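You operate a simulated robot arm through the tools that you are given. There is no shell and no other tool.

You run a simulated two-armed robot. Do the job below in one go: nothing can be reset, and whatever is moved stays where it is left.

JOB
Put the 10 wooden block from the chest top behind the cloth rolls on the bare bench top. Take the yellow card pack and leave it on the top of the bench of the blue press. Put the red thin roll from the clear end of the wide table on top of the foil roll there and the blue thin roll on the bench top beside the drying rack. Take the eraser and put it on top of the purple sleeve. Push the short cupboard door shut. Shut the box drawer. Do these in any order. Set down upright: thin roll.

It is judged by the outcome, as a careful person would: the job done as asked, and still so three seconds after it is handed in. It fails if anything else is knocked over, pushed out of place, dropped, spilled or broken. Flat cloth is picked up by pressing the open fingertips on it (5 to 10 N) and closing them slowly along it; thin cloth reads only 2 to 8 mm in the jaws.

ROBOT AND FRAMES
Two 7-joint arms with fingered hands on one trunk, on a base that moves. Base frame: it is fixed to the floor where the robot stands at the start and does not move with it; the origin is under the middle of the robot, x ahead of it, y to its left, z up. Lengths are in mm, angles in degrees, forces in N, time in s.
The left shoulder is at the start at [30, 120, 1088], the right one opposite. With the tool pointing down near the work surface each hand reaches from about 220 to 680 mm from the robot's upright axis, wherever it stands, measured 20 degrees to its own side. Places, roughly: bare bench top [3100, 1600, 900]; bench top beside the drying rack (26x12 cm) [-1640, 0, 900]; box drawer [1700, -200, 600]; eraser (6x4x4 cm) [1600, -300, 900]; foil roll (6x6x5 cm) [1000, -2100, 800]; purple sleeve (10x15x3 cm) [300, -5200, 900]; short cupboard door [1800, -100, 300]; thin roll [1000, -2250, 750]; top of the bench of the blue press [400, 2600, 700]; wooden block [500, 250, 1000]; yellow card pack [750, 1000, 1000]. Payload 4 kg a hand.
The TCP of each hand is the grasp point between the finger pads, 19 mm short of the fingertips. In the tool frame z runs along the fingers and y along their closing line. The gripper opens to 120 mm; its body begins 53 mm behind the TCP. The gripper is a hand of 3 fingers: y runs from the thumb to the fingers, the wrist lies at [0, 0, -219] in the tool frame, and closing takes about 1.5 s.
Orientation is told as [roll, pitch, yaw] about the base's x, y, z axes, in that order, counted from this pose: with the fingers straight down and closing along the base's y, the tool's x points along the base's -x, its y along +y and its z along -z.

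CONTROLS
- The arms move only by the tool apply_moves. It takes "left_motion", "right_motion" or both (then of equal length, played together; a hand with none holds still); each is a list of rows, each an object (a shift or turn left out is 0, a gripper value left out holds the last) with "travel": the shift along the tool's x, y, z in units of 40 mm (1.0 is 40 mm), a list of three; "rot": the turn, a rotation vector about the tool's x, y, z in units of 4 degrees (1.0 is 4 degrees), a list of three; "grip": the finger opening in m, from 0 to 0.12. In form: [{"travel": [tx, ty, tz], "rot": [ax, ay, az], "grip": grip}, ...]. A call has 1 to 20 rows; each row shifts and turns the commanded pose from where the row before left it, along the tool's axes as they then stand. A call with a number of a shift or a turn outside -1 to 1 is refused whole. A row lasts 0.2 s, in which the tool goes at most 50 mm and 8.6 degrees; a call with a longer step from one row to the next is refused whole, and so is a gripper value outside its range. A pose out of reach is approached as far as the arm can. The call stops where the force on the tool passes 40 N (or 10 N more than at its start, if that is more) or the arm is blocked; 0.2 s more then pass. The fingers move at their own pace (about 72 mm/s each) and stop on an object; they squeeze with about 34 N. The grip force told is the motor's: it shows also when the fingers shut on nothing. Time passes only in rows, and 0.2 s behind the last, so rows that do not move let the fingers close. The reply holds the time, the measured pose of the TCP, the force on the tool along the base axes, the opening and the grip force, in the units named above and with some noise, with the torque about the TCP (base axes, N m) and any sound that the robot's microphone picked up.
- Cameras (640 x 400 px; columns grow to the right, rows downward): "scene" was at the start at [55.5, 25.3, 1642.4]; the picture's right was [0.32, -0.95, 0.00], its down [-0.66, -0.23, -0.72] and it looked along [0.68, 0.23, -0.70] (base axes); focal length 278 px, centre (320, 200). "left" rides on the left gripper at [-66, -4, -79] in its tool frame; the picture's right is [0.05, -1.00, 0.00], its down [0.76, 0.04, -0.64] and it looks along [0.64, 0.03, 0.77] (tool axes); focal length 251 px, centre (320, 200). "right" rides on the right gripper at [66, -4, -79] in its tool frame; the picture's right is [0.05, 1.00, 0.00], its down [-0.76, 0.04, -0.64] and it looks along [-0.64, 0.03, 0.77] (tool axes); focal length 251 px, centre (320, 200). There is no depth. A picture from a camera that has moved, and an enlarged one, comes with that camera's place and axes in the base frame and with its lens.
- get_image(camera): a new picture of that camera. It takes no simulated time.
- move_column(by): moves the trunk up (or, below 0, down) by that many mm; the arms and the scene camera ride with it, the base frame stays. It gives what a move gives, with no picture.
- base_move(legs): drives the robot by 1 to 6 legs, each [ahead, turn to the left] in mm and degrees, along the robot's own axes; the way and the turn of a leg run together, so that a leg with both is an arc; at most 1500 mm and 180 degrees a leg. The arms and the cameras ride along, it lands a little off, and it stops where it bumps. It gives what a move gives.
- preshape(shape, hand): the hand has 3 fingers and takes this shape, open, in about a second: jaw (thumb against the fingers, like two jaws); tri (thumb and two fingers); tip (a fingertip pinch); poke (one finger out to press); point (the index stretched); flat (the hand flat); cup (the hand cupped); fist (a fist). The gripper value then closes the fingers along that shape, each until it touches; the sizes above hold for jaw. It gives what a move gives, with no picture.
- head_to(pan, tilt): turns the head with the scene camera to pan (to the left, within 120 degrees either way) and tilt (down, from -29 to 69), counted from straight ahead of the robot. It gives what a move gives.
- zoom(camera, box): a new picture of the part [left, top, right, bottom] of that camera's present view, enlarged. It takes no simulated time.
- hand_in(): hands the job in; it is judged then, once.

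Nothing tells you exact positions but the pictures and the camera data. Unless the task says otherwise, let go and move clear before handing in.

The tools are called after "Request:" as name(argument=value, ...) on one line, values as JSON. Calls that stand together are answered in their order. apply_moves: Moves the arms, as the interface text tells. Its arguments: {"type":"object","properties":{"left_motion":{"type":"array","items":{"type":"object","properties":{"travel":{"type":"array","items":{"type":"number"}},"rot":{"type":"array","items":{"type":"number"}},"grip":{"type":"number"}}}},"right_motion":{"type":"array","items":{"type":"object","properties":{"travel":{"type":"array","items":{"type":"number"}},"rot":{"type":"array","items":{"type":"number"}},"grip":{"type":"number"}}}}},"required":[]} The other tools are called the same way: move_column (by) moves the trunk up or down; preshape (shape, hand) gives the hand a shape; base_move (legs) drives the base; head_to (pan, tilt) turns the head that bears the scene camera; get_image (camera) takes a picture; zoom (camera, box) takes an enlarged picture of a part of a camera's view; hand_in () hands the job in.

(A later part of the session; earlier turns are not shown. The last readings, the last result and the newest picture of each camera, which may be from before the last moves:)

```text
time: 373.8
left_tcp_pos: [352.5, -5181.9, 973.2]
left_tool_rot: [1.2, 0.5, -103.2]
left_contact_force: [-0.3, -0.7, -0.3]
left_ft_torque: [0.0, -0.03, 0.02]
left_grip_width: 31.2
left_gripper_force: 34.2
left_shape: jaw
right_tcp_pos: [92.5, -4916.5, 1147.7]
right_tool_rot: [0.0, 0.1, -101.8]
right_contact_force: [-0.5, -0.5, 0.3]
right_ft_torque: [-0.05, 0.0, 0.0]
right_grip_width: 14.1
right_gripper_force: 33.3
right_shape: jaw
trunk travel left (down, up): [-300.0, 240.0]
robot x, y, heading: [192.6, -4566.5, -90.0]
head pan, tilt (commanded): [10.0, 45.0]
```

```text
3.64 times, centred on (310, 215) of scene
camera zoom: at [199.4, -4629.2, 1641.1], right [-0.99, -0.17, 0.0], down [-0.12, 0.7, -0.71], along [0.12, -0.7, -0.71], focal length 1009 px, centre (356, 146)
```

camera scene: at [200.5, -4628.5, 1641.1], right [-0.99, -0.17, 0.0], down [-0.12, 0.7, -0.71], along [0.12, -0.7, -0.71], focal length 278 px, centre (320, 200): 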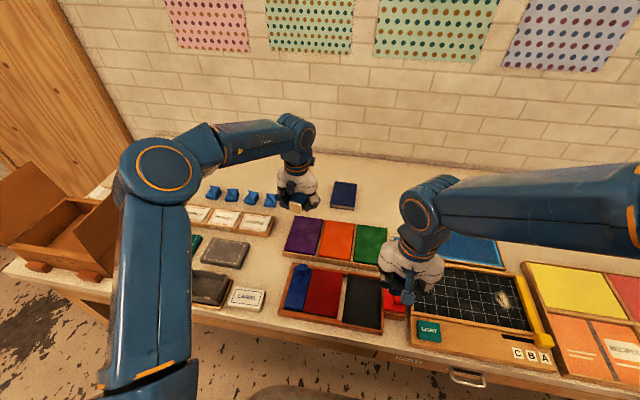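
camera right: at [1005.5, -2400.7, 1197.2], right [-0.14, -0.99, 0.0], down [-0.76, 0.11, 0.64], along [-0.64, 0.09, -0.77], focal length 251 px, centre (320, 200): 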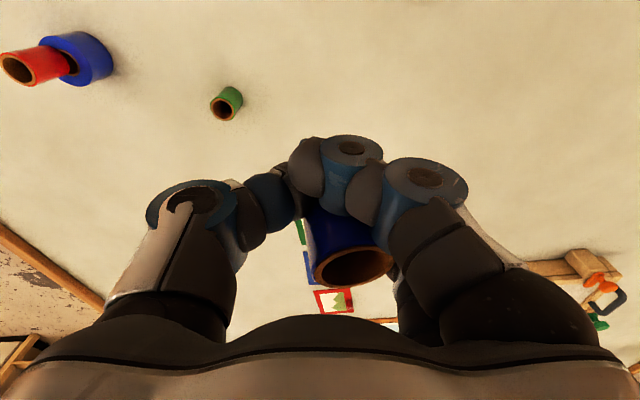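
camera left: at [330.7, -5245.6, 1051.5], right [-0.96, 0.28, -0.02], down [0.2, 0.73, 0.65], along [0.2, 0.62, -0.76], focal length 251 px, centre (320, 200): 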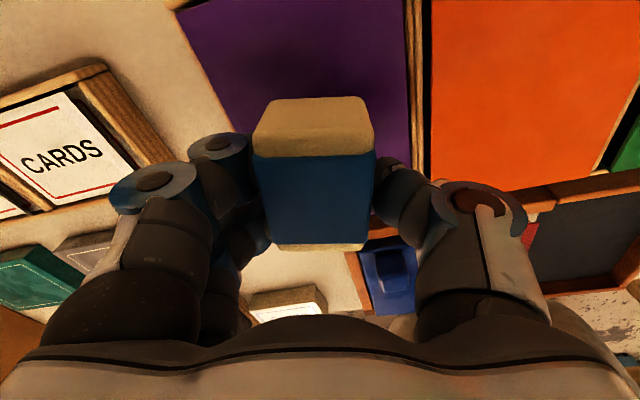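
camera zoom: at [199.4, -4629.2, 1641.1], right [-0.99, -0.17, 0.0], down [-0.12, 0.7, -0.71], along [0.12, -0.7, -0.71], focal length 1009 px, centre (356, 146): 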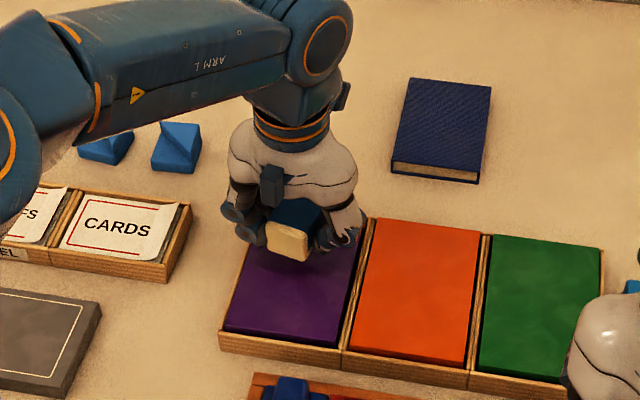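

The eraser is centred over the purple sleeve. I'll lower slowly to contact.

Request:
apply_moves(left_motion=[{"travel": [0, 0, 0.5]}, {"travel": [0, 0, 0.15]}, {"travel": [0, 0, 0.1]}, {}])

Request:
apply_moves(left_motion=[{"travel": [0, 0, 0.08]}, {"travel": [0, 0, 0.08]}, {}])

```text
time: 374.8
left_tcp_pos: [353.3, -5180.9, 944.4]
left_tool_rot: [1.2, 0.5, -103.3]
left_contact_force: [0.6, -0.1, -1.6]
left_ft_torque: [0.0, 0.01, 0.01]
left_grip_width: 31.2
left_gripper_force: 34.0
left_shape: jaw
right_tcp_pos: [92.8, -4916.0, 1148.8]
right_tool_rot: [0.0, 0.1, -101.7]
right_contact_force: [-0.3, 0.9, 0.6]
right_ft_torque: [0.02, -0.01, -0.03]
right_grip_width: 14.0
right_gripper_force: 34.3
right_shape: jaw
trunk travel left (down, up): [-300.0, 240.0]
robot x, y, heading: [188.7, -4568.1, -90.4]
head pan, tilt (commanded): [10.0, 45.0]
```

```text
time: 375.6
left_tcp_pos: [354.1, -5180.7, 939.4]
left_tool_rot: [1.1, 0.5, -103.2]
left_contact_force: [-0.5, 0.4, -0.8]
left_ft_torque: [0.02, 0.0, 0.0]
left_grip_width: 31.0
left_gripper_force: 34.1
left_shape: jaw
right_tcp_pos: [92.7, -4916.4, 1148.5]
right_tool_rot: [0.1, 0.0, -101.7]
right_contact_force: [-0.4, 0.8, -0.1]
right_ft_torque: [0.01, 0.02, 0.0]
right_grip_width: 14.1
right_gripper_force: 33.5
right_shape: jaw
trunk travel left (down, up): [-300.0, 240.0]
robot x, y, heading: [187.7, -4568.4, -90.2]
head pan, tilt (commanded): [10.0, 45.0]
```

Request:
apply_moves(left_motion=[{"travel": [0, 0, 0.08]}, {"travel": [0, 0, 0.08]}, {}])

Request:
apply_moves(left_motion=[{"travel": [0, 0, 0.06]}, {"travel": [0, 0, 0.06]}, {}])

Request:
get_image(camera="left")

```text
time: 376.4
left_tcp_pos: [352.9, -5180.3, 936.9]
left_tool_rot: [1.2, 0.0, -103.2]
left_contact_force: [0.5, -2.1, 25.6]
left_ft_torque: [-0.05, 0.07, 0.06]
left_grip_width: 32.5
left_gripper_force: 34.3
left_shape: jaw
right_tcp_pos: [91.2, -4914.0, 1148.9]
right_tool_rot: [0.0, -0.1, -101.7]
right_contact_force: [1.2, -0.3, 0.5]
right_ft_torque: [0.02, 0.0, 0.0]
right_grip_width: 14.1
right_gripper_force: 33.9
right_shape: jaw
trunk travel left (down, up): [-300.0, 240.0]
robot x, y, heading: [188.2, -4568.2, -90.3]
head pan, tilt (commanded): [10.0, 45.0]
```

```text
time: 376.9
left_tcp_pos: [352.1, -5182.9, 936.0]
left_tool_rot: [1.1, -0.1, -103.2]
left_contact_force: [1.0, 5.5, 19.5]
left_ft_torque: [0.09, -0.02, -0.04]
left_grip_width: 33.2
left_gripper_force: 33.5
left_shape: jaw
right_tcp_pos: [92.6, -4915.7, 1148.7]
right_tool_rot: [0.0, -0.1, -101.7]
right_contact_force: [0.7, -1.8, -0.4]
right_ft_torque: [0.05, 0.03, -0.01]
right_grip_width: 13.9
right_gripper_force: 33.9
right_shape: jaw
trunk travel left (down, up): [-300.0, 240.0]
robot x, y, heading: [189.8, -4570.8, -90.1]
head pan, tilt (commanded): [10.0, 45.0]
stopped in row 2 (left hand): the force on the tool passed its limit at 42 N (the readings are from after the stop); the commanded pose is now the measured one
```

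```text
taken
camera left: at [332.1, -5246.2, 1014.0], right [-0.96, 0.28, -0.02], down [0.2, 0.74, 0.64], along [0.2, 0.61, -0.77], focal length 251 px, centre (320, 200)
```

left: 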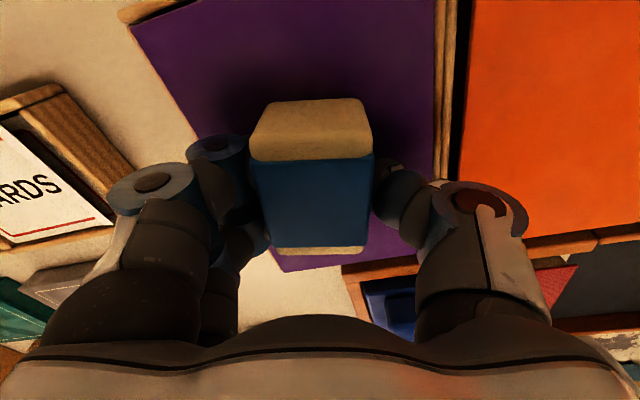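

The eraser rests on the sleeve. I'll ease off, open just enough to release it and lift away.

Request:
apply_moves(left_motion=[{"travel": [0, 0, -0.04]}, {"grip": 0.04}, {"grip": 0.048}, {"grip": 0.055}, {}])

Request:
get_image(camera="left")

```text
time: 378.1
left_tcp_pos: [354.5, -5182.4, 933.9]
left_tool_rot: [1.3, 0.0, -103.2]
left_contact_force: [2.6, -0.3, 13.8]
left_ft_torque: [0.09, 0.28, 0.07]
left_grip_width: 51.9
left_gripper_force: 0.1
left_shape: jaw
right_tcp_pos: [90.9, -4916.1, 1149.0]
right_tool_rot: [0.1, -0.1, -101.8]
right_contact_force: [0.0, -0.1, 0.3]
right_ft_torque: [-0.01, 0.05, -0.01]
right_grip_width: 13.8
right_gripper_force: 34.0
right_shape: jaw
trunk travel left (down, up): [-300.0, 240.0]
robot x, y, heading: [189.5, -4564.0, -90.2]
head pan, tilt (commanded): [10.0, 45.0]
```

```text
taken
camera left: at [333.2, -5245.6, 1013.2], right [-0.96, 0.28, -0.02], down [0.2, 0.74, 0.64], along [0.2, 0.61, -0.76], focal length 251 px, centre (320, 200)
```

left: 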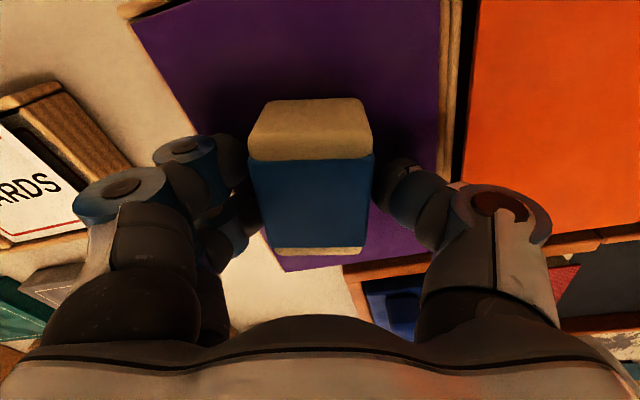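

The eraser is free. I'll lift straight up.

Request:
apply_moves(left_motion=[{"travel": [0, 0, -0.2]}, {"travel": [0, 0, -0.4], "grip": 0.065}, {"travel": [0, 0, -0.8], "grip": 0.08}, {"travel": [0, 0, -1]}, {"travel": [0, 0, -1]}, {"travel": [0, 0, -1]}, {"travel": [0, 0, -1]}, {"travel": [0, 0, -1]}, {}])

Request:
get_image(camera="left")

Request:
zoom(camera="scene", box=[240, 170, 400, 290])

```text
time: 380.1
left_tcp_pos: [348.0, -5182.2, 1190.5]
left_tool_rot: [1.2, 0.2, -103.2]
left_contact_force: [0.1, 0.1, 1.1]
left_ft_torque: [-0.01, -0.02, -0.01]
left_grip_width: 79.4
left_gripper_force: 0.0
left_shape: jaw
right_tcp_pos: [92.6, -4917.2, 1148.3]
right_tool_rot: [-0.1, -0.1, -101.7]
right_contact_force: [-1.0, 0.0, -0.5]
right_ft_torque: [0.04, 0.0, -0.04]
right_grip_width: 13.7
right_gripper_force: 33.8
right_shape: jaw
trunk travel left (down, up): [-300.0, 240.0]
robot x, y, heading: [189.3, -4565.7, -90.6]
head pan, tilt (commanded): [10.0, 45.0]
```

```text
taken
camera left: at [327.5, -5246.0, 1267.8], right [-0.96, 0.28, -0.02], down [0.2, 0.74, 0.65], along [0.2, 0.62, -0.76], focal length 251 px, centre (320, 200)
```

left: 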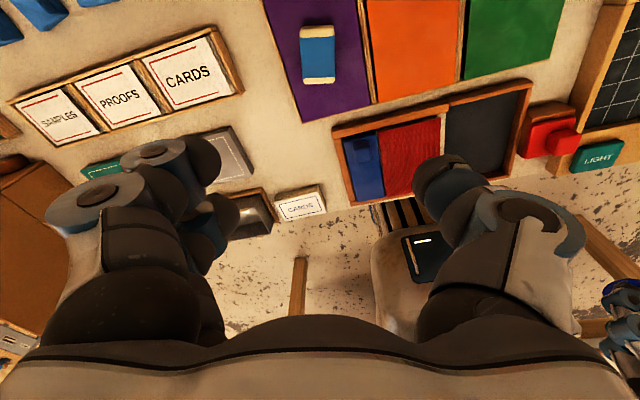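

```text
3.33 times, centred on (320, 230) of scene
camera zoom: at [200.3, -4630.0, 1641.0], right [-0.99, -0.17, 0.0], down [-0.12, 0.7, -0.71], along [0.12, -0.7, -0.71], focal length 925 px, centre (320, 100)
```

zoom: 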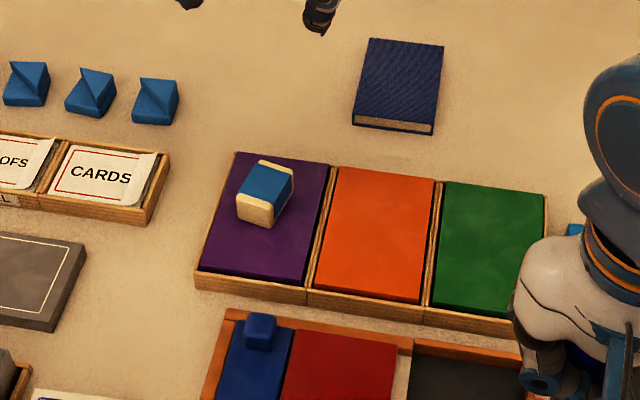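

The eraser sits on the purple sleeve. Now for the blue roll: I'll tuck the left hand, back away from the bench and look at the way towards the drying-rack bench.

Request:
apply_moves(left_motion=[{"travel": [0.93, 0.107, -0.078]}, {"travel": [0.93, 0.107, -0.078]}, {"travel": [0.93, 0.107, -0.078]}, {"travel": [0.93, 0.107, -0.078]}, {"travel": [0.93, 0.107, -0.078]}, {"travel": [0.93, 0.107, -0.078]}, {"travel": [0.93, 0.107, -0.078]}, {"travel": [0.93, 0.107, -0.078]}, {}])

Request:
base_move(legs=[[-280, 0]])

Request:
head_to(pan=-90, tilt=30)

Request:
get_image(camera="scene")

Request:
head_to(pan=-120, tilt=25)

Request:
get_image(camera="scene")

```text
time: 382.1
left_tcp_pos: [450.3, -4899.5, 1216.2]
left_tool_rot: [1.1, 0.0, -103.2]
left_contact_force: [0.0, 0.4, 0.0]
left_ft_torque: [-0.03, 0.01, -0.01]
left_grip_width: 79.7
left_gripper_force: 0.1
left_shape: jaw
right_tcp_pos: [93.0, -4916.5, 1147.6]
right_tool_rot: [0.0, 0.0, -101.7]
right_contact_force: [-0.6, -0.7, -0.4]
right_ft_torque: [0.0, 0.0, -0.01]
right_grip_width: 13.8
right_gripper_force: 34.6
right_shape: jaw
trunk travel left (down, up): [-300.0, 240.0]
robot x, y, heading: [189.4, -4568.8, -90.3]
head pan, tilt (commanded): [10.0, 45.0]
```

```text
time: 384.0
left_tcp_pos: [451.1, -4623.3, 1217.7]
left_tool_rot: [1.2, 0.1, -103.0]
left_contact_force: [0.6, -0.1, 0.4]
left_ft_torque: [-0.01, 0.02, -0.01]
left_grip_width: 79.7
left_gripper_force: 0.0
left_shape: jaw
right_tcp_pos: [94.4, -4641.6, 1147.6]
right_tool_rot: [0.0, -0.1, -101.6]
right_contact_force: [0.7, 0.4, 0.2]
right_ft_torque: [-0.03, 0.03, 0.01]
right_grip_width: 13.8
right_gripper_force: 34.0
right_shape: jaw
trunk travel left (down, up): [-300.0, 240.0]
robot x, y, heading: [188.8, -4294.9, -89.7]
head pan, tilt (commanded): [10.0, 45.0]
```

```text
time: 385.8
left_tcp_pos: [451.3, -4625.6, 1216.4]
left_tool_rot: [1.2, 0.1, -103.1]
left_contact_force: [0.8, -0.1, -0.6]
left_ft_torque: [0.0, -0.03, 0.02]
left_grip_width: 79.4
left_gripper_force: 0.1
left_shape: jaw
right_tcp_pos: [94.6, -4641.8, 1147.6]
right_tool_rot: [-0.1, 0.0, -101.5]
right_contact_force: [0.5, 0.3, -0.5]
right_ft_torque: [0.01, 0.02, -0.02]
right_grip_width: 13.9
right_gripper_force: 33.9
right_shape: jaw
trunk travel left (down, up): [-300.0, 240.0]
robot x, y, heading: [191.6, -4292.9, -89.8]
head pan, tilt (commanded): [-90.0, 30.0]
```

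```text
taken
camera scene: at [96.7, -4274.7, 1663.7], right [0.0, 1.0, 0.0], down [0.5, 0.0, -0.87], along [-0.87, 0.0, -0.5], focal length 278 px, centre (320, 200)
```

scene: 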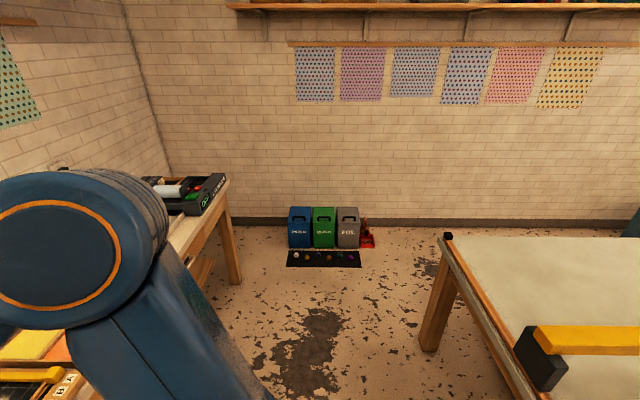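

```text
time: 386.8
left_tcp_pos: [452.1, -4624.6, 1217.5]
left_tool_rot: [1.1, 0.0, -103.1]
left_contact_force: [0.4, 0.0, -0.1]
left_ft_torque: [0.0, -0.02, 0.02]
left_grip_width: 79.7
left_gripper_force: 0.1
left_shape: jaw
right_tcp_pos: [94.7, -4643.1, 1148.4]
right_tool_rot: [0.0, 0.1, -101.6]
right_contact_force: [0.0, 0.4, 0.8]
right_ft_torque: [0.0, 0.03, -0.06]
right_grip_width: 14.0
right_gripper_force: 34.1
right_shape: jaw
trunk travel left (down, up): [-300.0, 240.0]
robot x, y, heading: [190.9, -4291.7, -90.1]
head pan, tilt (commanded): [-120.0, 25.0]
```

```text
taken
camera scene: at [107.4, -4228.6, 1671.7], right [0.5, 0.87, 0.0], down [0.37, -0.21, -0.91], along [-0.78, 0.45, -0.42], focal length 278 px, centre (320, 200)
```

scene: 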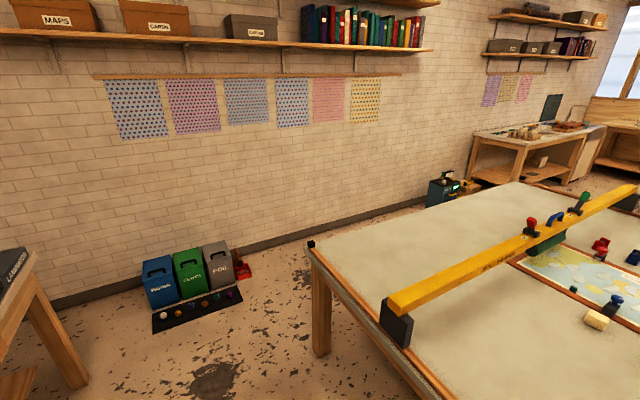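

The passage at the far side of the table is narrow, so I'll go back the way I came. I'll turn left and drive to the table's +x end.

Request:
base_move(legs=[[0, 38]])

Request:
base_move(legs=[[0, 38]])

Request:
base_move(legs=[[0, 20]])

Request:
head_to(pan=0, tilt=30)

Request:
get_image(camera="scene")

```text
time: 388.9
left_tcp_pos: [597.9, -4391.1, 1217.9]
left_tool_rot: [1.2, 0.1, -64.8]
left_contact_force: [-0.5, 0.5, 0.7]
left_ft_torque: [0.02, -0.03, 0.03]
left_grip_width: 79.5
left_gripper_force: 0.1
left_shape: jaw
right_tcp_pos: [329.9, -4625.5, 1147.8]
right_tool_rot: [0.0, -0.1, -63.3]
right_contact_force: [0.3, -0.5, -0.1]
right_ft_torque: [0.03, -0.03, 0.01]
right_grip_width: 13.9
right_gripper_force: 33.6
right_shape: jaw
trunk travel left (down, up): [-300.0, 240.0]
robot x, y, heading: [164.6, -4316.6, -51.3]
head pan, tilt (commanded): [-120.0, 25.0]
```

```text
time: 391.1
left_tcp_pos: [561.2, -4108.4, 1216.4]
left_tool_rot: [1.2, 0.1, -27.3]
left_contact_force: [0.4, 0.0, 0.1]
left_ft_torque: [0.04, 0.03, 0.0]
left_grip_width: 80.3
left_gripper_force: 0.1
left_shape: jaw
right_tcp_pos: [489.8, -4457.5, 1147.2]
right_tool_rot: [0.0, 0.0, -25.8]
right_contact_force: [0.8, -0.4, 0.7]
right_ft_torque: [0.04, -0.01, 0.01]
right_grip_width: 13.8
right_gripper_force: 33.9
right_shape: jaw
trunk travel left (down, up): [-300.0, 240.0]
robot x, y, heading: [159.6, -4348.6, -14.1]
head pan, tilt (commanded): [-120.0, 25.0]
```

```text
time: 392.6
left_tcp_pos: [450.5, -3984.4, 1217.0]
left_tool_rot: [1.3, 0.1, -7.2]
left_contact_force: [-0.1, 0.1, 0.3]
left_ft_torque: [-0.02, -0.04, 0.01]
left_grip_width: 80.1
left_gripper_force: 0.0
left_shape: jaw
right_tcp_pos: [504.6, -4336.8, 1148.8]
right_tool_rot: [-0.1, 0.0, -5.7]
right_contact_force: [0.7, 0.5, -0.7]
right_ft_torque: [-0.02, -0.02, -0.01]
right_grip_width: 13.8
right_gripper_force: 34.3
right_shape: jaw
trunk travel left (down, up): [-300.0, 240.0]
robot x, y, heading: [157.1, -4368.2, 5.6]
head pan, tilt (commanded): [-120.0, 25.0]
```

```text
time: 394.6
left_tcp_pos: [450.4, -3984.0, 1217.5]
left_tool_rot: [1.1, 0.1, -7.2]
left_contact_force: [0.9, -0.5, 0.2]
left_ft_torque: [0.02, 0.02, 0.0]
left_grip_width: 79.9
left_gripper_force: 0.1
left_shape: jaw
right_tcp_pos: [505.2, -4337.0, 1146.8]
right_tool_rot: [0.0, 0.0, -5.7]
right_contact_force: [1.2, -0.3, 0.6]
right_ft_torque: [0.0, 0.02, 0.03]
right_grip_width: 13.9
right_gripper_force: 34.0
right_shape: jaw
trunk travel left (down, up): [-300.0, 240.0]
robot x, y, heading: [154.5, -4364.7, 6.1]
head pan, tilt (commanded): [0.0, 30.0]
```

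```text
taken
camera scene: at [225.0, -4361.5, 1663.7], right [0.1, -1.0, 0.0], down [-0.5, -0.05, -0.87], along [0.86, 0.09, -0.5], focal length 278 px, centre (320, 200)
```

scene: 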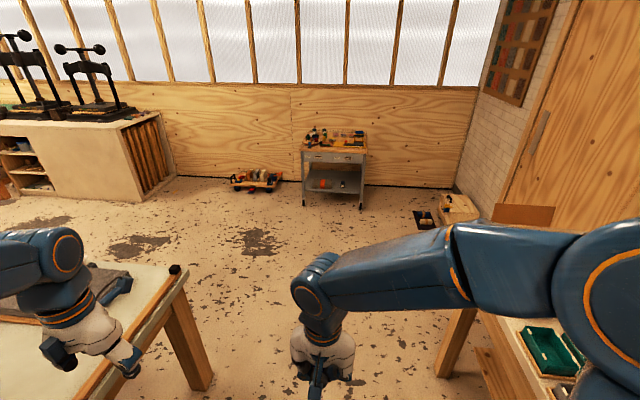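

The way is clear. I'll drive to beyond the table's end and turn to go back along it.

Request:
base_move(legs=[[1370, 0]])

Request:
base_move(legs=[[0, 40]])

Request:
base_move(legs=[[0, 40]])

Request:
base_move(legs=[[0, 5]])

Request:
get_image(camera="scene")

```text
time: 401.6
left_tcp_pos: [1842.1, -3851.1, 1215.2]
left_tool_rot: [1.2, 0.0, -7.6]
left_contact_force: [-0.4, -0.9, 1.1]
left_ft_torque: [0.02, 0.04, -0.04]
left_grip_width: 80.0
left_gripper_force: 0.1
left_shape: jaw
right_tcp_pos: [1895.1, -4204.1, 1147.0]
right_tool_rot: [-0.1, 0.2, -6.0]
right_contact_force: [0.8, -0.2, 0.3]
right_ft_torque: [0.02, 0.0, -0.01]
right_grip_width: 13.8
right_gripper_force: 33.6
right_shape: jaw
trunk travel left (down, up): [-300.0, 240.0]
robot x, y, heading: [1544.7, -4233.3, 5.4]
head pan, tilt (commanded): [0.0, 30.0]
```

```text
time: 403.9
left_tcp_pos: [1521.1, -3751.5, 1218.1]
left_tool_rot: [1.2, 0.1, 33.2]
left_contact_force: [0.3, -1.2, 0.0]
left_ft_torque: [0.01, 0.0, 0.0]
left_grip_width: 80.3
left_gripper_force: 0.1
left_shape: jaw
right_tcp_pos: [1790.3, -3985.2, 1148.1]
right_tool_rot: [0.0, -0.1, 34.6]
right_contact_force: [0.3, -0.5, -0.4]
right_ft_torque: [0.0, 0.01, 0.01]
right_grip_width: 13.5
right_gripper_force: 34.0
right_shape: jaw
trunk travel left (down, up): [-300.0, 240.0]
robot x, y, heading: [1574.3, -4261.6, 45.8]
head pan, tilt (commanded): [0.0, 30.0]
```

```text
time: 406.2
left_tcp_pos: [1198.6, -3914.5, 1218.7]
left_tool_rot: [1.3, 0.0, 74.7]
left_contact_force: [-0.1, -0.4, 0.6]
left_ft_torque: [0.04, 0.01, -0.02]
left_grip_width: 80.0
left_gripper_force: 0.1
left_shape: jaw
right_tcp_pos: [1556.5, -3911.6, 1149.5]
right_tool_rot: [0.1, -0.1, 76.2]
right_contact_force: [0.2, -0.5, 0.8]
right_ft_torque: [0.01, 0.03, -0.01]
right_grip_width: 13.5
right_gripper_force: 34.3
right_shape: jaw
trunk travel left (down, up): [-300.0, 240.0]
robot x, y, heading: [1613.4, -4260.9, 87.0]
head pan, tilt (commanded): [0.0, 30.0]
```

```text
time: 407.1
left_tcp_pos: [1172.2, -3953.5, 1219.9]
left_tool_rot: [1.4, -0.1, 79.9]
left_contact_force: [0.6, -0.3, 0.0]
left_ft_torque: [0.02, 0.03, 0.0]
left_grip_width: 80.1
left_gripper_force: 0.1
left_shape: jaw
right_tcp_pos: [1526.6, -3917.3, 1149.0]
right_tool_rot: [0.1, -0.1, 81.3]
right_contact_force: [0.3, -0.5, 0.0]
right_ft_torque: [-0.01, 0.05, 0.0]
right_grip_width: 13.6
right_gripper_force: 34.2
right_shape: jaw
trunk travel left (down, up): [-300.0, 240.0]
robot x, y, heading: [1620.7, -4260.0, 91.9]
head pan, tilt (commanded): [0.0, 30.0]
```

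```text
taken
camera scene: at [1618.8, -4193.9, 1663.8], right [1.0, 0.04, 0.0], down [0.02, -0.5, -0.87], along [-0.03, 0.87, -0.5], focal length 278 px, centre (320, 200)
```

scene: 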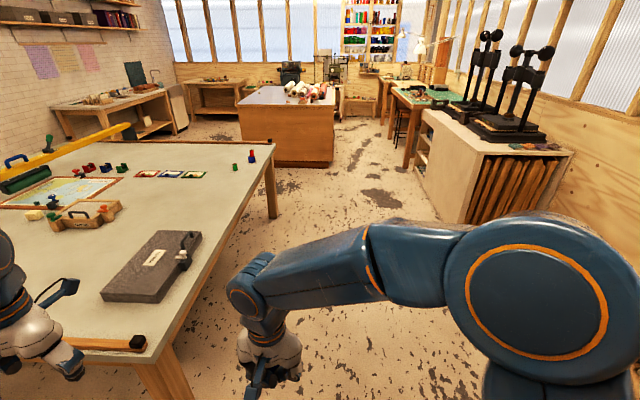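

I'm heading back along the table's end, where the red-on-foil stack still stands. I'll drive on to the gap between the table and the chest.

Request:
base_move(legs=[[1500, 0]])

Request:
head_to(pan=35, tilt=30)

Request:
zoom(camera="scene", box=[200, 100, 440, 280])

Request:
base_move(legs=[[1500, 0]])

Request:
base_move(legs=[[180, 0]])

```text
time: 414.5
left_tcp_pos: [1146.6, -2435.1, 1217.2]
left_tool_rot: [1.2, 0.1, 78.1]
left_contact_force: [1.0, 0.3, -0.7]
left_ft_torque: [0.04, -0.01, 0.0]
left_grip_width: 80.1
left_gripper_force: 0.0
left_shape: jaw
right_tcp_pos: [1502.5, -2408.5, 1148.9]
right_tool_rot: [-0.1, 0.0, 79.7]
right_contact_force: [-0.3, -0.2, -0.8]
right_ft_torque: [-0.02, 0.0, 0.0]
right_grip_width: 14.0
right_gripper_force: 34.1
right_shape: jaw
trunk travel left (down, up): [-300.0, 240.0]
robot x, y, heading: [1588.4, -2762.7, 90.5]
head pan, tilt (commanded): [0.0, 30.0]
```

```text
time: 415.5
left_tcp_pos: [1147.9, -2433.4, 1217.5]
left_tool_rot: [1.2, 0.1, 78.0]
left_contact_force: [0.4, -0.5, 0.4]
left_ft_torque: [0.01, -0.01, -0.02]
left_grip_width: 80.1
left_gripper_force: 0.1
left_shape: jaw
right_tcp_pos: [1501.7, -2408.7, 1147.6]
right_tool_rot: [-0.1, 0.0, 79.6]
right_contact_force: [-0.1, 0.8, -0.1]
right_ft_torque: [-0.01, 0.01, 0.03]
right_grip_width: 13.6
right_gripper_force: 34.4
right_shape: jaw
trunk travel left (down, up): [-300.0, 240.0]
robot x, y, heading: [1587.4, -2760.1, 90.4]
head pan, tilt (commanded): [35.0, 30.0]
```

```text
2.22 times, centred on (320, 190) of scene
camera zoom: at [1533.2, -2704.9, 1663.7], right [0.82, 0.58, 0.0], down [0.29, -0.41, -0.87], along [-0.5, 0.71, -0.5], focal length 617 px, centre (320, 222)
```

zoom: 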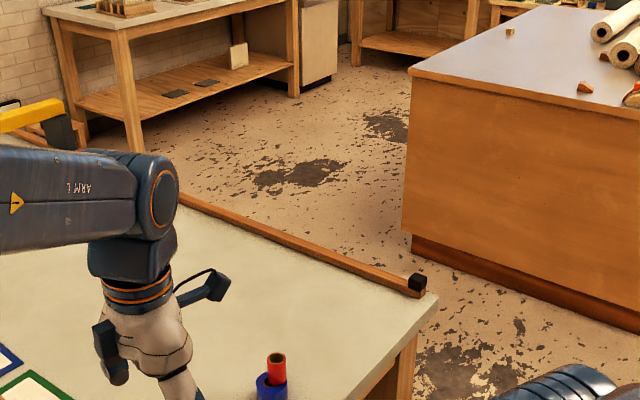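

```text
time: 423.1
left_tcp_pos: [1139.1, -891.5, 1217.2]
left_tool_rot: [1.2, 0.2, 77.9]
left_contact_force: [0.0, 1.1, 0.0]
left_ft_torque: [0.0, 0.03, 0.0]
left_grip_width: 79.9
left_gripper_force: 0.1
left_shape: jaw
right_tcp_pos: [1496.3, -867.0, 1148.5]
right_tool_rot: [0.1, 0.1, 79.3]
right_contact_force: [-0.7, -1.0, -0.3]
right_ft_torque: [0.0, 0.0, -0.03]
right_grip_width: 13.4
right_gripper_force: 34.3
right_shape: jaw
trunk travel left (down, up): [-300.0, 240.0]
robot x, y, heading: [1580.5, -1218.2, 90.1]
head pan, tilt (commanded): [35.0, 30.0]
```

```text
time: 424.6
left_tcp_pos: [1139.4, -709.2, 1218.3]
left_tool_rot: [1.2, 0.2, 78.0]
left_contact_force: [-0.5, -0.4, 1.0]
left_ft_torque: [-0.04, -0.04, 0.01]
left_grip_width: 79.9
left_gripper_force: 0.1
left_shape: jaw
right_tcp_pos: [1495.9, -685.3, 1147.8]
right_tool_rot: [-0.1, -0.1, 79.5]
right_contact_force: [0.2, 0.0, -0.2]
right_ft_torque: [-0.06, -0.02, -0.01]
right_grip_width: 13.7
right_gripper_force: 34.7
right_shape: jaw
trunk travel left (down, up): [-300.0, 240.0]
robot x, y, heading: [1580.2, -1037.1, 90.1]
head pan, tilt (commanded): [35.0, 30.0]
```

The red roll still stands on the foil roll. My hands have drifted relative to the body, so I'll re-centre them and then turn left towards the drying-rack bench.

Request:
apply_moves(left_motion=[{"travel": [-0.156, -0.734, 0]}, {"travel": [-0.156, -0.734, 0]}, {"travel": [-0.156, -0.734, 0]}, {"travel": [-0.156, -0.734, 0]}, {"travel": [-0.156, -0.734, 0]}, {}], right_motion=[{"travel": [-0.164, -0.885, 0]}, {"travel": [-0.164, -0.885, 0]}, {"travel": [-0.164, -0.885, 0]}, {"travel": [-0.164, -0.885, 0]}, {"travel": [-0.164, -0.885, 0]}, {}])

Request:
base_move(legs=[[0, 40]])

Request:
base_move(legs=[[0, 40]])

Request:
base_move(legs=[[0, 8]])

Request:
head_to(pan=0, tilt=25)

Request:
get_image(camera="scene")

```text
time: 426.1
left_tcp_pos: [1288.6, -710.4, 1215.3]
left_tool_rot: [1.2, 0.1, 78.0]
left_contact_force: [-0.9, 0.0, -0.2]
left_ft_torque: [0.0, -0.02, 0.01]
left_grip_width: 80.1
left_gripper_force: 0.0
left_shape: jaw
right_tcp_pos: [1674.8, -686.8, 1150.7]
right_tool_rot: [-0.1, 0.0, 79.5]
right_contact_force: [-0.7, 0.1, 0.1]
right_ft_torque: [-0.03, -0.01, 0.01]
right_grip_width: 13.4
right_gripper_force: 34.1
right_shape: jaw
trunk travel left (down, up): [-300.0, 240.0]
robot x, y, heading: [1579.6, -1034.7, 90.3]
head pan, tilt (commanded): [35.0, 30.0]
```

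```text
time: 428.3
left_tcp_pos: [1146.8, -975.6, 1214.1]
left_tool_rot: [1.1, 0.1, 118.3]
left_contact_force: [-0.7, -0.2, -0.4]
left_ft_torque: [-0.01, -0.01, 0.02]
left_grip_width: 79.8
left_gripper_force: 0.1
left_shape: jaw
right_tcp_pos: [1426.4, -708.2, 1149.7]
right_tool_rot: [-0.1, 0.1, 119.8]
right_contact_force: [-0.8, 0.1, 0.2]
right_ft_torque: [-0.02, -0.06, 0.0]
right_grip_width: 13.7
right_gripper_force: 34.0
right_shape: jaw
trunk travel left (down, up): [-300.0, 240.0]
robot x, y, heading: [1607.8, -1013.5, 130.6]
head pan, tilt (commanded): [35.0, 30.0]
```

```text
time: 430.6
left_tcp_pos: [1232.5, -1277.7, 1215.8]
left_tool_rot: [1.4, 0.1, 158.2]
left_contact_force: [1.5, 1.2, 0.0]
left_ft_torque: [-0.03, -0.01, 0.03]
left_grip_width: 79.9
left_gripper_force: 0.1
left_shape: jaw
right_tcp_pos: [1272.7, -892.3, 1150.7]
right_tool_rot: [0.1, 0.0, 159.7]
right_contact_force: [0.3, -1.1, 0.0]
right_ft_torque: [-0.02, 0.02, 0.02]
right_grip_width: 13.4
right_gripper_force: 34.3
right_shape: jaw
trunk travel left (down, up): [-300.0, 240.0]
robot x, y, heading: [1609.0, -971.7, 170.4]
head pan, tilt (commanded): [35.0, 30.0]
```

```text
time: 431.6
left_tcp_pos: [1276.6, -1329.6, 1215.4]
left_tool_rot: [1.2, 0.0, 166.3]
left_contact_force: [-0.6, -0.5, 1.0]
left_ft_torque: [-0.02, -0.01, 0.02]
left_grip_width: 79.7
left_gripper_force: 0.0
left_shape: jaw
right_tcp_pos: [1263.3, -941.9, 1151.4]
right_tool_rot: [0.1, -0.1, 167.8]
right_contact_force: [0.5, -0.4, -0.2]
right_ft_torque: [-0.01, -0.02, -0.02]
right_grip_width: 13.6
right_gripper_force: 33.9
right_shape: jaw
trunk travel left (down, up): [-300.0, 240.0]
robot x, y, heading: [1606.9, -967.4, 178.6]
head pan, tilt (commanded): [35.0, 30.0]
```

```text
time: 432.6
left_tcp_pos: [1275.8, -1329.2, 1215.8]
left_tool_rot: [1.2, 0.1, 166.4]
left_contact_force: [0.0, 0.5, -0.4]
left_ft_torque: [0.02, 0.02, -0.05]
left_grip_width: 79.8
left_gripper_force: 0.0
left_shape: jaw
right_tcp_pos: [1262.9, -943.1, 1150.8]
right_tool_rot: [0.0, 0.0, 167.8]
right_contact_force: [0.6, 1.2, -0.3]
right_ft_torque: [-0.01, 0.01, 0.0]
right_grip_width: 13.7
right_gripper_force: 34.0
right_shape: jaw
trunk travel left (down, up): [-300.0, 240.0]
robot x, y, heading: [1610.8, -964.3, 178.2]
head pan, tilt (commanded): [0.0, 25.0]
```

```text
taken
camera scene: at [1535.0, -966.1, 1671.6], right [0.03, 1.0, 0.0], down [0.42, -0.01, -0.91], along [-0.91, 0.03, -0.42], focal length 278 px, centre (320, 200)
```

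scene: 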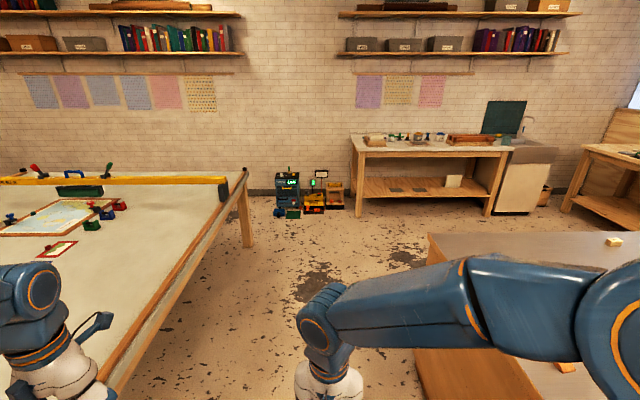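

The drying-rack bench is ahead against the wall. I'll zoom in on its top to find the rack and the free space beside it.

Request:
zoom(camera="scene", box=[330, 90, 560, 220])

Request:
base_move(legs=[[1400, 0]])

Request:
head_to(pan=-25, tilt=25)

Request:
get_image(camera="scene")

```text
2.78 times, centred on (445, 155) of scene
camera zoom: at [1535.0, -966.1, 1671.6], right [0.03, 1.0, 0.0], down [0.42, -0.01, -0.91], along [-0.91, 0.03, -0.42], focal length 772 px, centre (-28, 325)
```

zoom: 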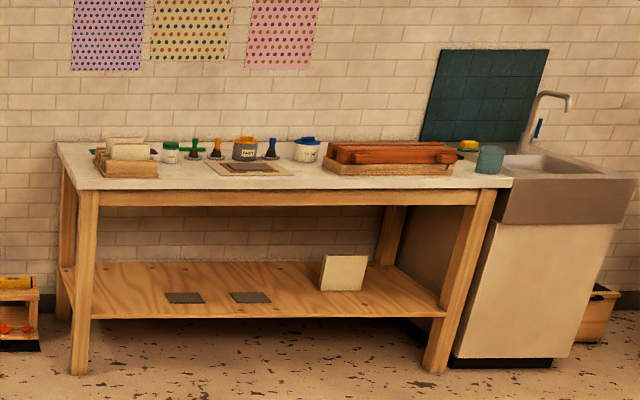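

```text
time: 439.6
left_tcp_pos: [-131.4, -1297.5, 1215.0]
left_tool_rot: [1.2, 0.1, 166.7]
left_contact_force: [-1.0, 0.8, 0.9]
left_ft_torque: [-0.01, -0.05, 0.0]
left_grip_width: 80.3
left_gripper_force: 0.1
left_shape: jaw
right_tcp_pos: [-147.1, -910.2, 1150.1]
right_tool_rot: [0.0, 0.0, 168.1]
right_contact_force: [-0.5, -0.2, -0.9]
right_ft_torque: [0.03, 0.01, -0.01]
right_grip_width: 13.5
right_gripper_force: 33.9
right_shape: jaw
trunk travel left (down, up): [-300.0, 240.0]
robot x, y, heading: [201.2, -930.8, 178.7]
head pan, tilt (commanded): [0.0, 25.0]
```

```text
time: 440.5
left_tcp_pos: [-130.0, -1296.6, 1213.9]
left_tool_rot: [1.1, 0.1, 166.8]
left_contact_force: [-0.1, 0.0, 0.2]
left_ft_torque: [-0.01, 0.01, 0.02]
left_grip_width: 79.9
left_gripper_force: 0.2
left_shape: jaw
right_tcp_pos: [-146.0, -910.8, 1151.0]
right_tool_rot: [0.0, -0.1, 168.3]
right_contact_force: [0.8, 0.4, -0.5]
right_ft_torque: [-0.02, -0.02, -0.01]
right_grip_width: 13.4
right_gripper_force: 34.4
right_shape: jaw
trunk travel left (down, up): [-300.0, 240.0]
robot x, y, heading: [201.0, -930.2, 178.9]
head pan, tilt (commanded): [-25.0, 25.0]
```

```text
taken
camera scene: at [135.8, -892.9, 1671.6], right [0.44, 0.9, 0.0], down [0.38, -0.19, -0.91], along [-0.81, 0.4, -0.42], focal length 278 px, centre (320, 200)
```

scene: 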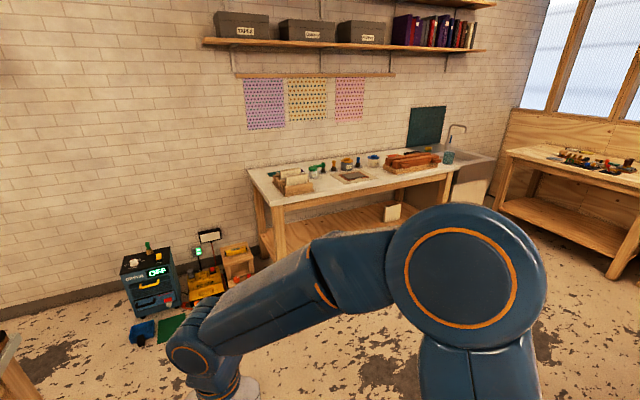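

I'll zoom in on the bench top to pick out the drying rack.

Request:
zoom(camera="scene", box=[240, 130, 480, 230])

Request:
zoom(camera="scene", box=[245, 140, 345, 210])

```text
2.67 times, centred on (360, 180) of scene
camera zoom: at [135.8, -892.9, 1671.6], right [0.44, 0.9, 0.0], down [0.38, -0.19, -0.91], along [-0.81, 0.4, -0.42], focal length 740 px, centre (213, 253)
```

zoom: 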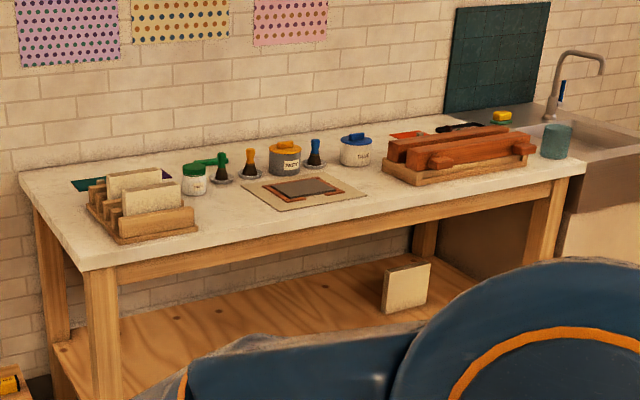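

```text
5.71 times, centred on (295, 175) of scene
camera zoom: at [135.8, -892.9, 1671.6], right [0.44, 0.9, 0.0], down [0.38, -0.19, -0.91], along [-0.81, 0.4, -0.42], focal length 1586 px, centre (463, 343)
```

zoom: 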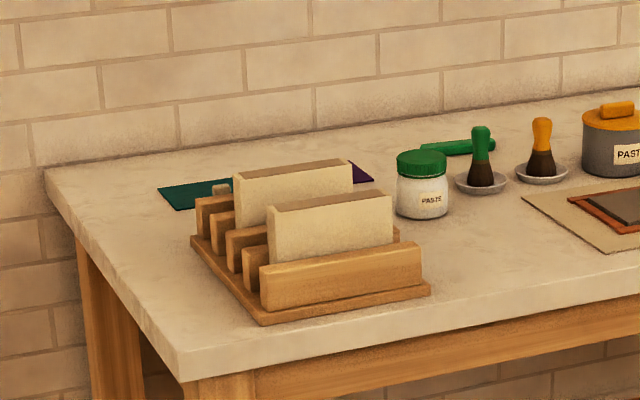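

The drying rack is the slotted wooden rack at the bench's left end. The bench top to its right, around [-1570, 5], is clear. I'll turn and drive towards it.

Request:
base_move(legs=[[0, -31]])

Request:
base_move(legs=[[1300, 0]])

Request:
base_move(legs=[[0, 31]])

Request:
head_to(pan=-5, tilt=40)

Request:
get_image(camera="scene")

```text
time: 442.4
left_tcp_pos: [-269.6, -1073.1, 1214.9]
left_tool_rot: [1.2, 0.0, 135.7]
left_contact_force: [0.3, 0.6, -0.4]
left_ft_torque: [-0.02, -0.02, -0.01]
left_grip_width: 80.2
left_gripper_force: 0.1
left_shape: jaw
right_tcp_pos: [-83.1, -734.4, 1150.6]
right_tool_rot: [0.0, -0.1, 137.0]
right_contact_force: [-0.3, 0.0, -1.5]
right_ft_torque: [-0.02, 0.02, 0.02]
right_grip_width: 13.7
right_gripper_force: 34.1
right_shape: jaw
trunk travel left (down, up): [-300.0, 240.0]
robot x, y, heading: [188.2, -960.8, 147.5]
head pan, tilt (commanded): [-25.0, 25.0]
```

```text
time: 448.9
left_tcp_pos: [-1358.4, -383.7, 1214.3]
left_tool_rot: [1.2, 0.1, 136.0]
left_contact_force: [-0.4, 0.3, 0.0]
left_ft_torque: [0.02, 0.0, -0.04]
left_grip_width: 79.9
left_gripper_force: 0.0
left_shape: jaw
right_tcp_pos: [-1173.4, -44.9, 1150.4]
right_tool_rot: [-0.2, 0.1, 137.3]
right_contact_force: [-0.9, -0.2, -0.8]
right_ft_torque: [-0.01, -0.03, 0.02]
right_grip_width: 13.5
right_gripper_force: 34.0
right_shape: jaw
trunk travel left (down, up): [-300.0, 240.0]
robot x, y, heading: [-898.8, -266.3, 147.8]
head pan, tilt (commanded): [-25.0, 25.0]
```

```text
time: 450.8
left_tcp_pos: [-1232.6, -601.9, 1214.7]
left_tool_rot: [1.2, 0.0, 166.8]
left_contact_force: [-0.1, -0.3, -0.4]
left_ft_torque: [-0.01, -0.03, 0.02]
left_grip_width: 80.1
left_gripper_force: 0.2
left_shape: jaw
right_tcp_pos: [-1250.0, -215.7, 1150.7]
right_tool_rot: [0.0, -0.1, 168.4]
right_contact_force: [0.3, -0.2, 0.4]
right_ft_torque: [0.0, -0.01, -0.04]
right_grip_width: 13.3
right_gripper_force: 33.5
right_shape: jaw
trunk travel left (down, up): [-300.0, 240.0]
robot x, y, heading: [-900.7, -237.2, 178.0]
head pan, tilt (commanded): [-25.0, 25.0]
```

```text
time: 451.7
left_tcp_pos: [-1232.6, -601.8, 1215.5]
left_tool_rot: [1.4, 0.1, 166.8]
left_contact_force: [0.2, 0.8, -0.7]
left_ft_torque: [-0.03, 0.03, 0.01]
left_grip_width: 80.2
left_gripper_force: 0.1
left_shape: jaw
right_tcp_pos: [-1248.8, -215.4, 1151.0]
right_tool_rot: [-0.1, -0.1, 168.4]
right_contact_force: [0.4, 0.4, -0.1]
right_ft_torque: [0.0, 0.03, 0.03]
right_grip_width: 13.4
right_gripper_force: 34.1
right_shape: jaw
trunk travel left (down, up): [-300.0, 240.0]
robot x, y, heading: [-901.5, -236.9, 178.4]
head pan, tilt (commanded): [-5.0, 40.0]
```

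```text
taken
camera scene: at [-969.2, -227.3, 1648.4], right [0.12, 0.99, 0.0], down [0.64, -0.08, -0.77], along [-0.76, 0.09, -0.64], focal length 278 px, centre (320, 200)
```

scene: 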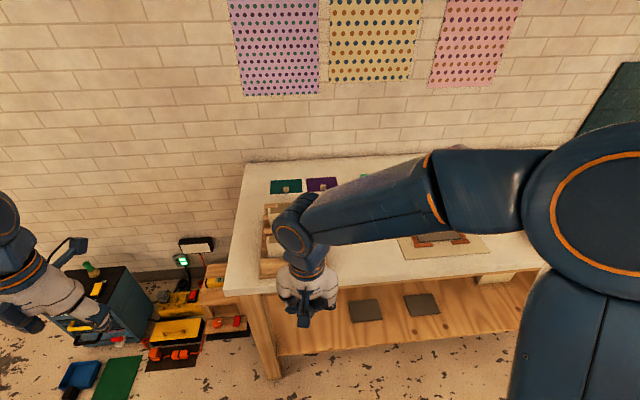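

I'm at the bench, with the rack visible just past the right hand. I'll pull the left hand inward and move 140 mm closer.

Request:
apply_moves(left_motion=[{"travel": [0.13, -0.8, 0]}, {"travel": [0.13, -0.8, 0]}, {"travel": [0.13, -0.8, 0]}, {"travel": [0.13, -0.8, 0]}, {}], right_motion=[{"travel": [0, -0.7, 0]}, {"travel": [0, -0.7, 0]}, {"travel": [0, -0.7, 0]}, {"travel": [0, -0.7, 0]}, {}])

Request:
base_move(legs=[[130, 0]])

Request:
get_image(camera="scene")

Request:
get_image(camera="right")

```text
time: 452.9
left_tcp_pos: [-1184.0, -482.5, 1211.4]
left_tool_rot: [1.2, 0.1, 166.9]
left_contact_force: [-0.6, -0.6, -0.2]
left_ft_torque: [0.02, 0.01, 0.05]
left_grip_width: 79.8
left_gripper_force: 0.1
left_shape: jaw
right_tcp_pos: [-1225.8, -105.8, 1150.7]
right_tool_rot: [0.0, 0.0, 168.3]
right_contact_force: [0.7, -1.0, -1.2]
right_ft_torque: [0.02, -0.01, -0.02]
right_grip_width: 13.1
right_gripper_force: 33.9
right_shape: jaw
trunk travel left (down, up): [-300.0, 240.0]
robot x, y, heading: [-901.8, -237.3, 178.2]
head pan, tilt (commanded): [-5.0, 40.0]
```

```text
time: 454.1
left_tcp_pos: [-1317.1, -477.8, 1211.2]
left_tool_rot: [1.2, 0.2, 166.7]
left_contact_force: [-0.7, -1.0, -0.8]
left_ft_torque: [0.05, -0.01, 0.02]
left_grip_width: 79.8
left_gripper_force: 0.1
left_shape: jaw
right_tcp_pos: [-1355.7, -100.4, 1149.1]
right_tool_rot: [-0.2, 0.1, 168.3]
right_contact_force: [-0.2, 0.3, 0.1]
right_ft_torque: [-0.01, -0.05, 0.0]
right_grip_width: 13.8
right_gripper_force: 34.2
right_shape: jaw
trunk travel left (down, up): [-300.0, 240.0]
robot x, y, heading: [-1032.7, -233.6, 178.1]
head pan, tilt (commanded): [-5.0, 40.0]
```

```text
taken
camera scene: at [-1102.2, -224.5, 1648.3], right [0.12, 0.99, 0.0], down [0.64, -0.08, -0.77], along [-0.76, 0.09, -0.64], focal length 278 px, centre (320, 200)
```

scene: 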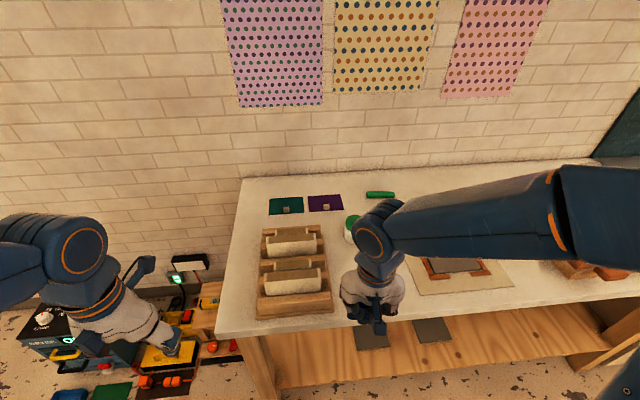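

```text
taken
camera right: at [-1291.9, -110.2, 1227.0], right [-0.15, -0.99, 0.0], down [-0.76, 0.11, 0.64], along [-0.64, 0.1, -0.77], focal length 251 px, centre (320, 200)
```

right: 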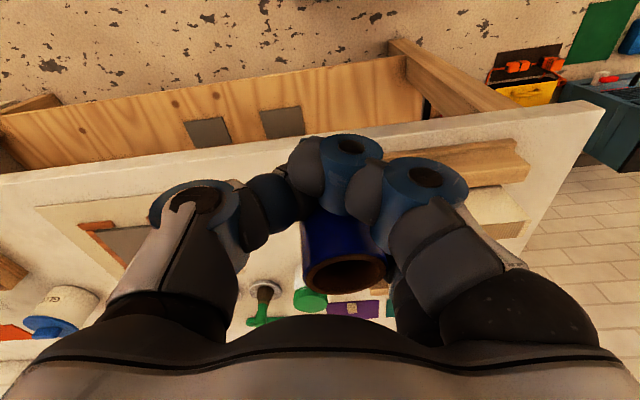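

The clear patch beside the rack spans y≈-145 to 137 and x≈-1690 to -1440. I'll bring the blue roll over its middle and tilt the hand slightly to stand the roll upright.

Request:
apply_moves(right_motion=[{"travel": [-0.855, -0.237, 0.62]}, {"travel": [-0.855, -0.237, 0.62]}, {"travel": [-0.855, -0.237, 0.62]}, {"travel": [-0.855, -0.237, 0.62]}, {"travel": [-0.855, -0.237, 0.62]}, {"travel": [-0.855, -0.237, 0.62]}, {"rot": [0, -0.75, 0]}, {"rot": [0, -0.75, 0]}, {}])

Request:
get_image(camera="right")

Request:
get_image(camera="scene")

```text
time: 456.1
left_tcp_pos: [-1315.5, -477.8, 1210.5]
left_tool_rot: [1.2, 0.1, 166.7]
left_contact_force: [0.3, 0.1, -0.1]
left_ft_torque: [-0.03, 0.02, -0.01]
left_grip_width: 80.1
left_gripper_force: 0.1
left_shape: jaw
right_tcp_pos: [-1545.8, -2.7, 1001.0]
right_tool_rot: [-0.1, -6.1, 168.3]
right_contact_force: [-0.8, -0.5, -0.4]
right_ft_torque: [0.0, 0.03, 0.01]
right_grip_width: 13.4
right_gripper_force: 34.8
right_shape: jaw
trunk travel left (down, up): [-300.0, 240.0]
robot x, y, heading: [-1033.5, -233.6, 178.4]
head pan, tilt (commanded): [-5.0, 40.0]
```

```text
taken
camera right: at [-1472.1, -13.6, 1071.8], right [-0.15, -0.99, -0.01], down [-0.69, 0.1, 0.72], along [-0.71, 0.11, -0.69], focal length 251 px, centre (320, 200)
```

right: 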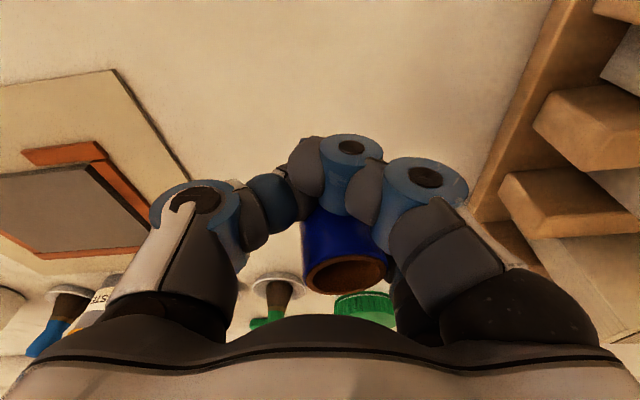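

```text
taken
camera scene: at [-1101.0, -224.5, 1648.3], right [0.12, 0.99, 0.0], down [0.64, -0.08, -0.77], along [-0.76, 0.09, -0.64], focal length 278 px, centre (320, 200)
```

scene: 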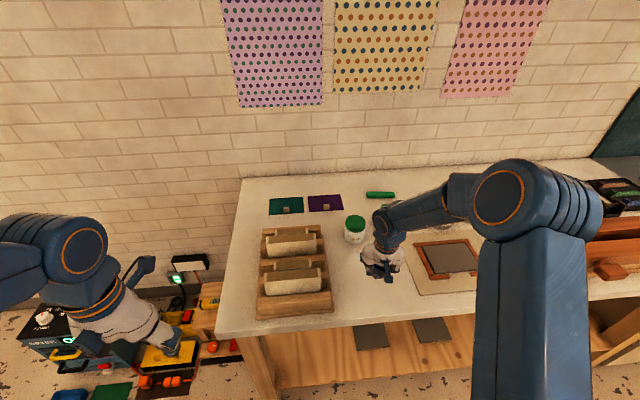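

The roll is over the clear patch, with the rack about 120 mm to one side and the mat to the other. I'll lower in stages until contact.

Request:
apply_moves(right_motion=[{"travel": [0.08, 0, 0.75]}, {"travel": [0.03, 0, 0.25]}, {"travel": [0.02, 0, 0.15]}, {}])

Request:
apply_moves(right_motion=[{"travel": [0.015, 0, 0.13]}, {"travel": [0.015, 0, 0.13]}, {}])

Request:
zoom(camera="scene", box=[330, 190, 450, 290])

```text
time: 457.1
left_tcp_pos: [-1315.1, -476.5, 1212.1]
left_tool_rot: [1.2, 0.1, 166.9]
left_contact_force: [-0.3, -0.1, 0.5]
left_ft_torque: [0.07, -0.02, -0.02]
left_grip_width: 80.0
left_gripper_force: 0.0
left_shape: jaw
right_tcp_pos: [-1544.0, -4.7, 955.2]
right_tool_rot: [0.0, -6.2, 168.3]
right_contact_force: [-0.3, 0.0, -0.3]
right_ft_torque: [0.02, 0.02, -0.01]
right_grip_width: 13.2
right_gripper_force: 34.3
right_shape: jaw
trunk travel left (down, up): [-300.0, 240.0]
robot x, y, heading: [-1029.4, -233.0, 178.3]
head pan, tilt (commanded): [-5.0, 40.0]
```

```text
time: 457.9
left_tcp_pos: [-1315.9, -476.9, 1211.6]
left_tool_rot: [1.2, 0.1, 166.8]
left_contact_force: [-0.1, 0.0, -0.7]
left_ft_torque: [0.0, 0.02, 0.03]
left_grip_width: 80.1
left_gripper_force: 0.0
left_shape: jaw
right_tcp_pos: [-1544.1, -3.8, 943.9]
right_tool_rot: [0.0, -6.1, 168.3]
right_contact_force: [-0.6, 0.1, 0.2]
right_ft_torque: [0.03, 0.01, -0.02]
right_grip_width: 13.3
right_gripper_force: 34.1
right_shape: jaw
trunk travel left (down, up): [-300.0, 240.0]
robot x, y, heading: [-1036.9, -232.2, 178.2]
head pan, tilt (commanded): [-5.0, 40.0]
```

```text
4.00 times, centred on (390, 240) of scene
camera zoom: at [-1100.9, -224.5, 1648.3], right [0.12, 0.99, 0.0], down [0.64, -0.08, -0.77], along [-0.76, 0.09, -0.64], focal length 1110 px, centre (40, 40)
```

zoom: 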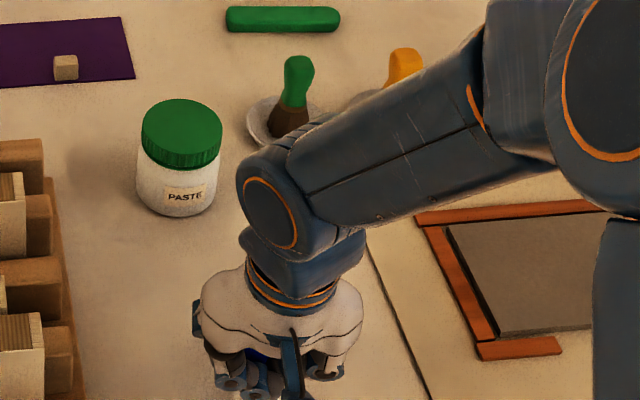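

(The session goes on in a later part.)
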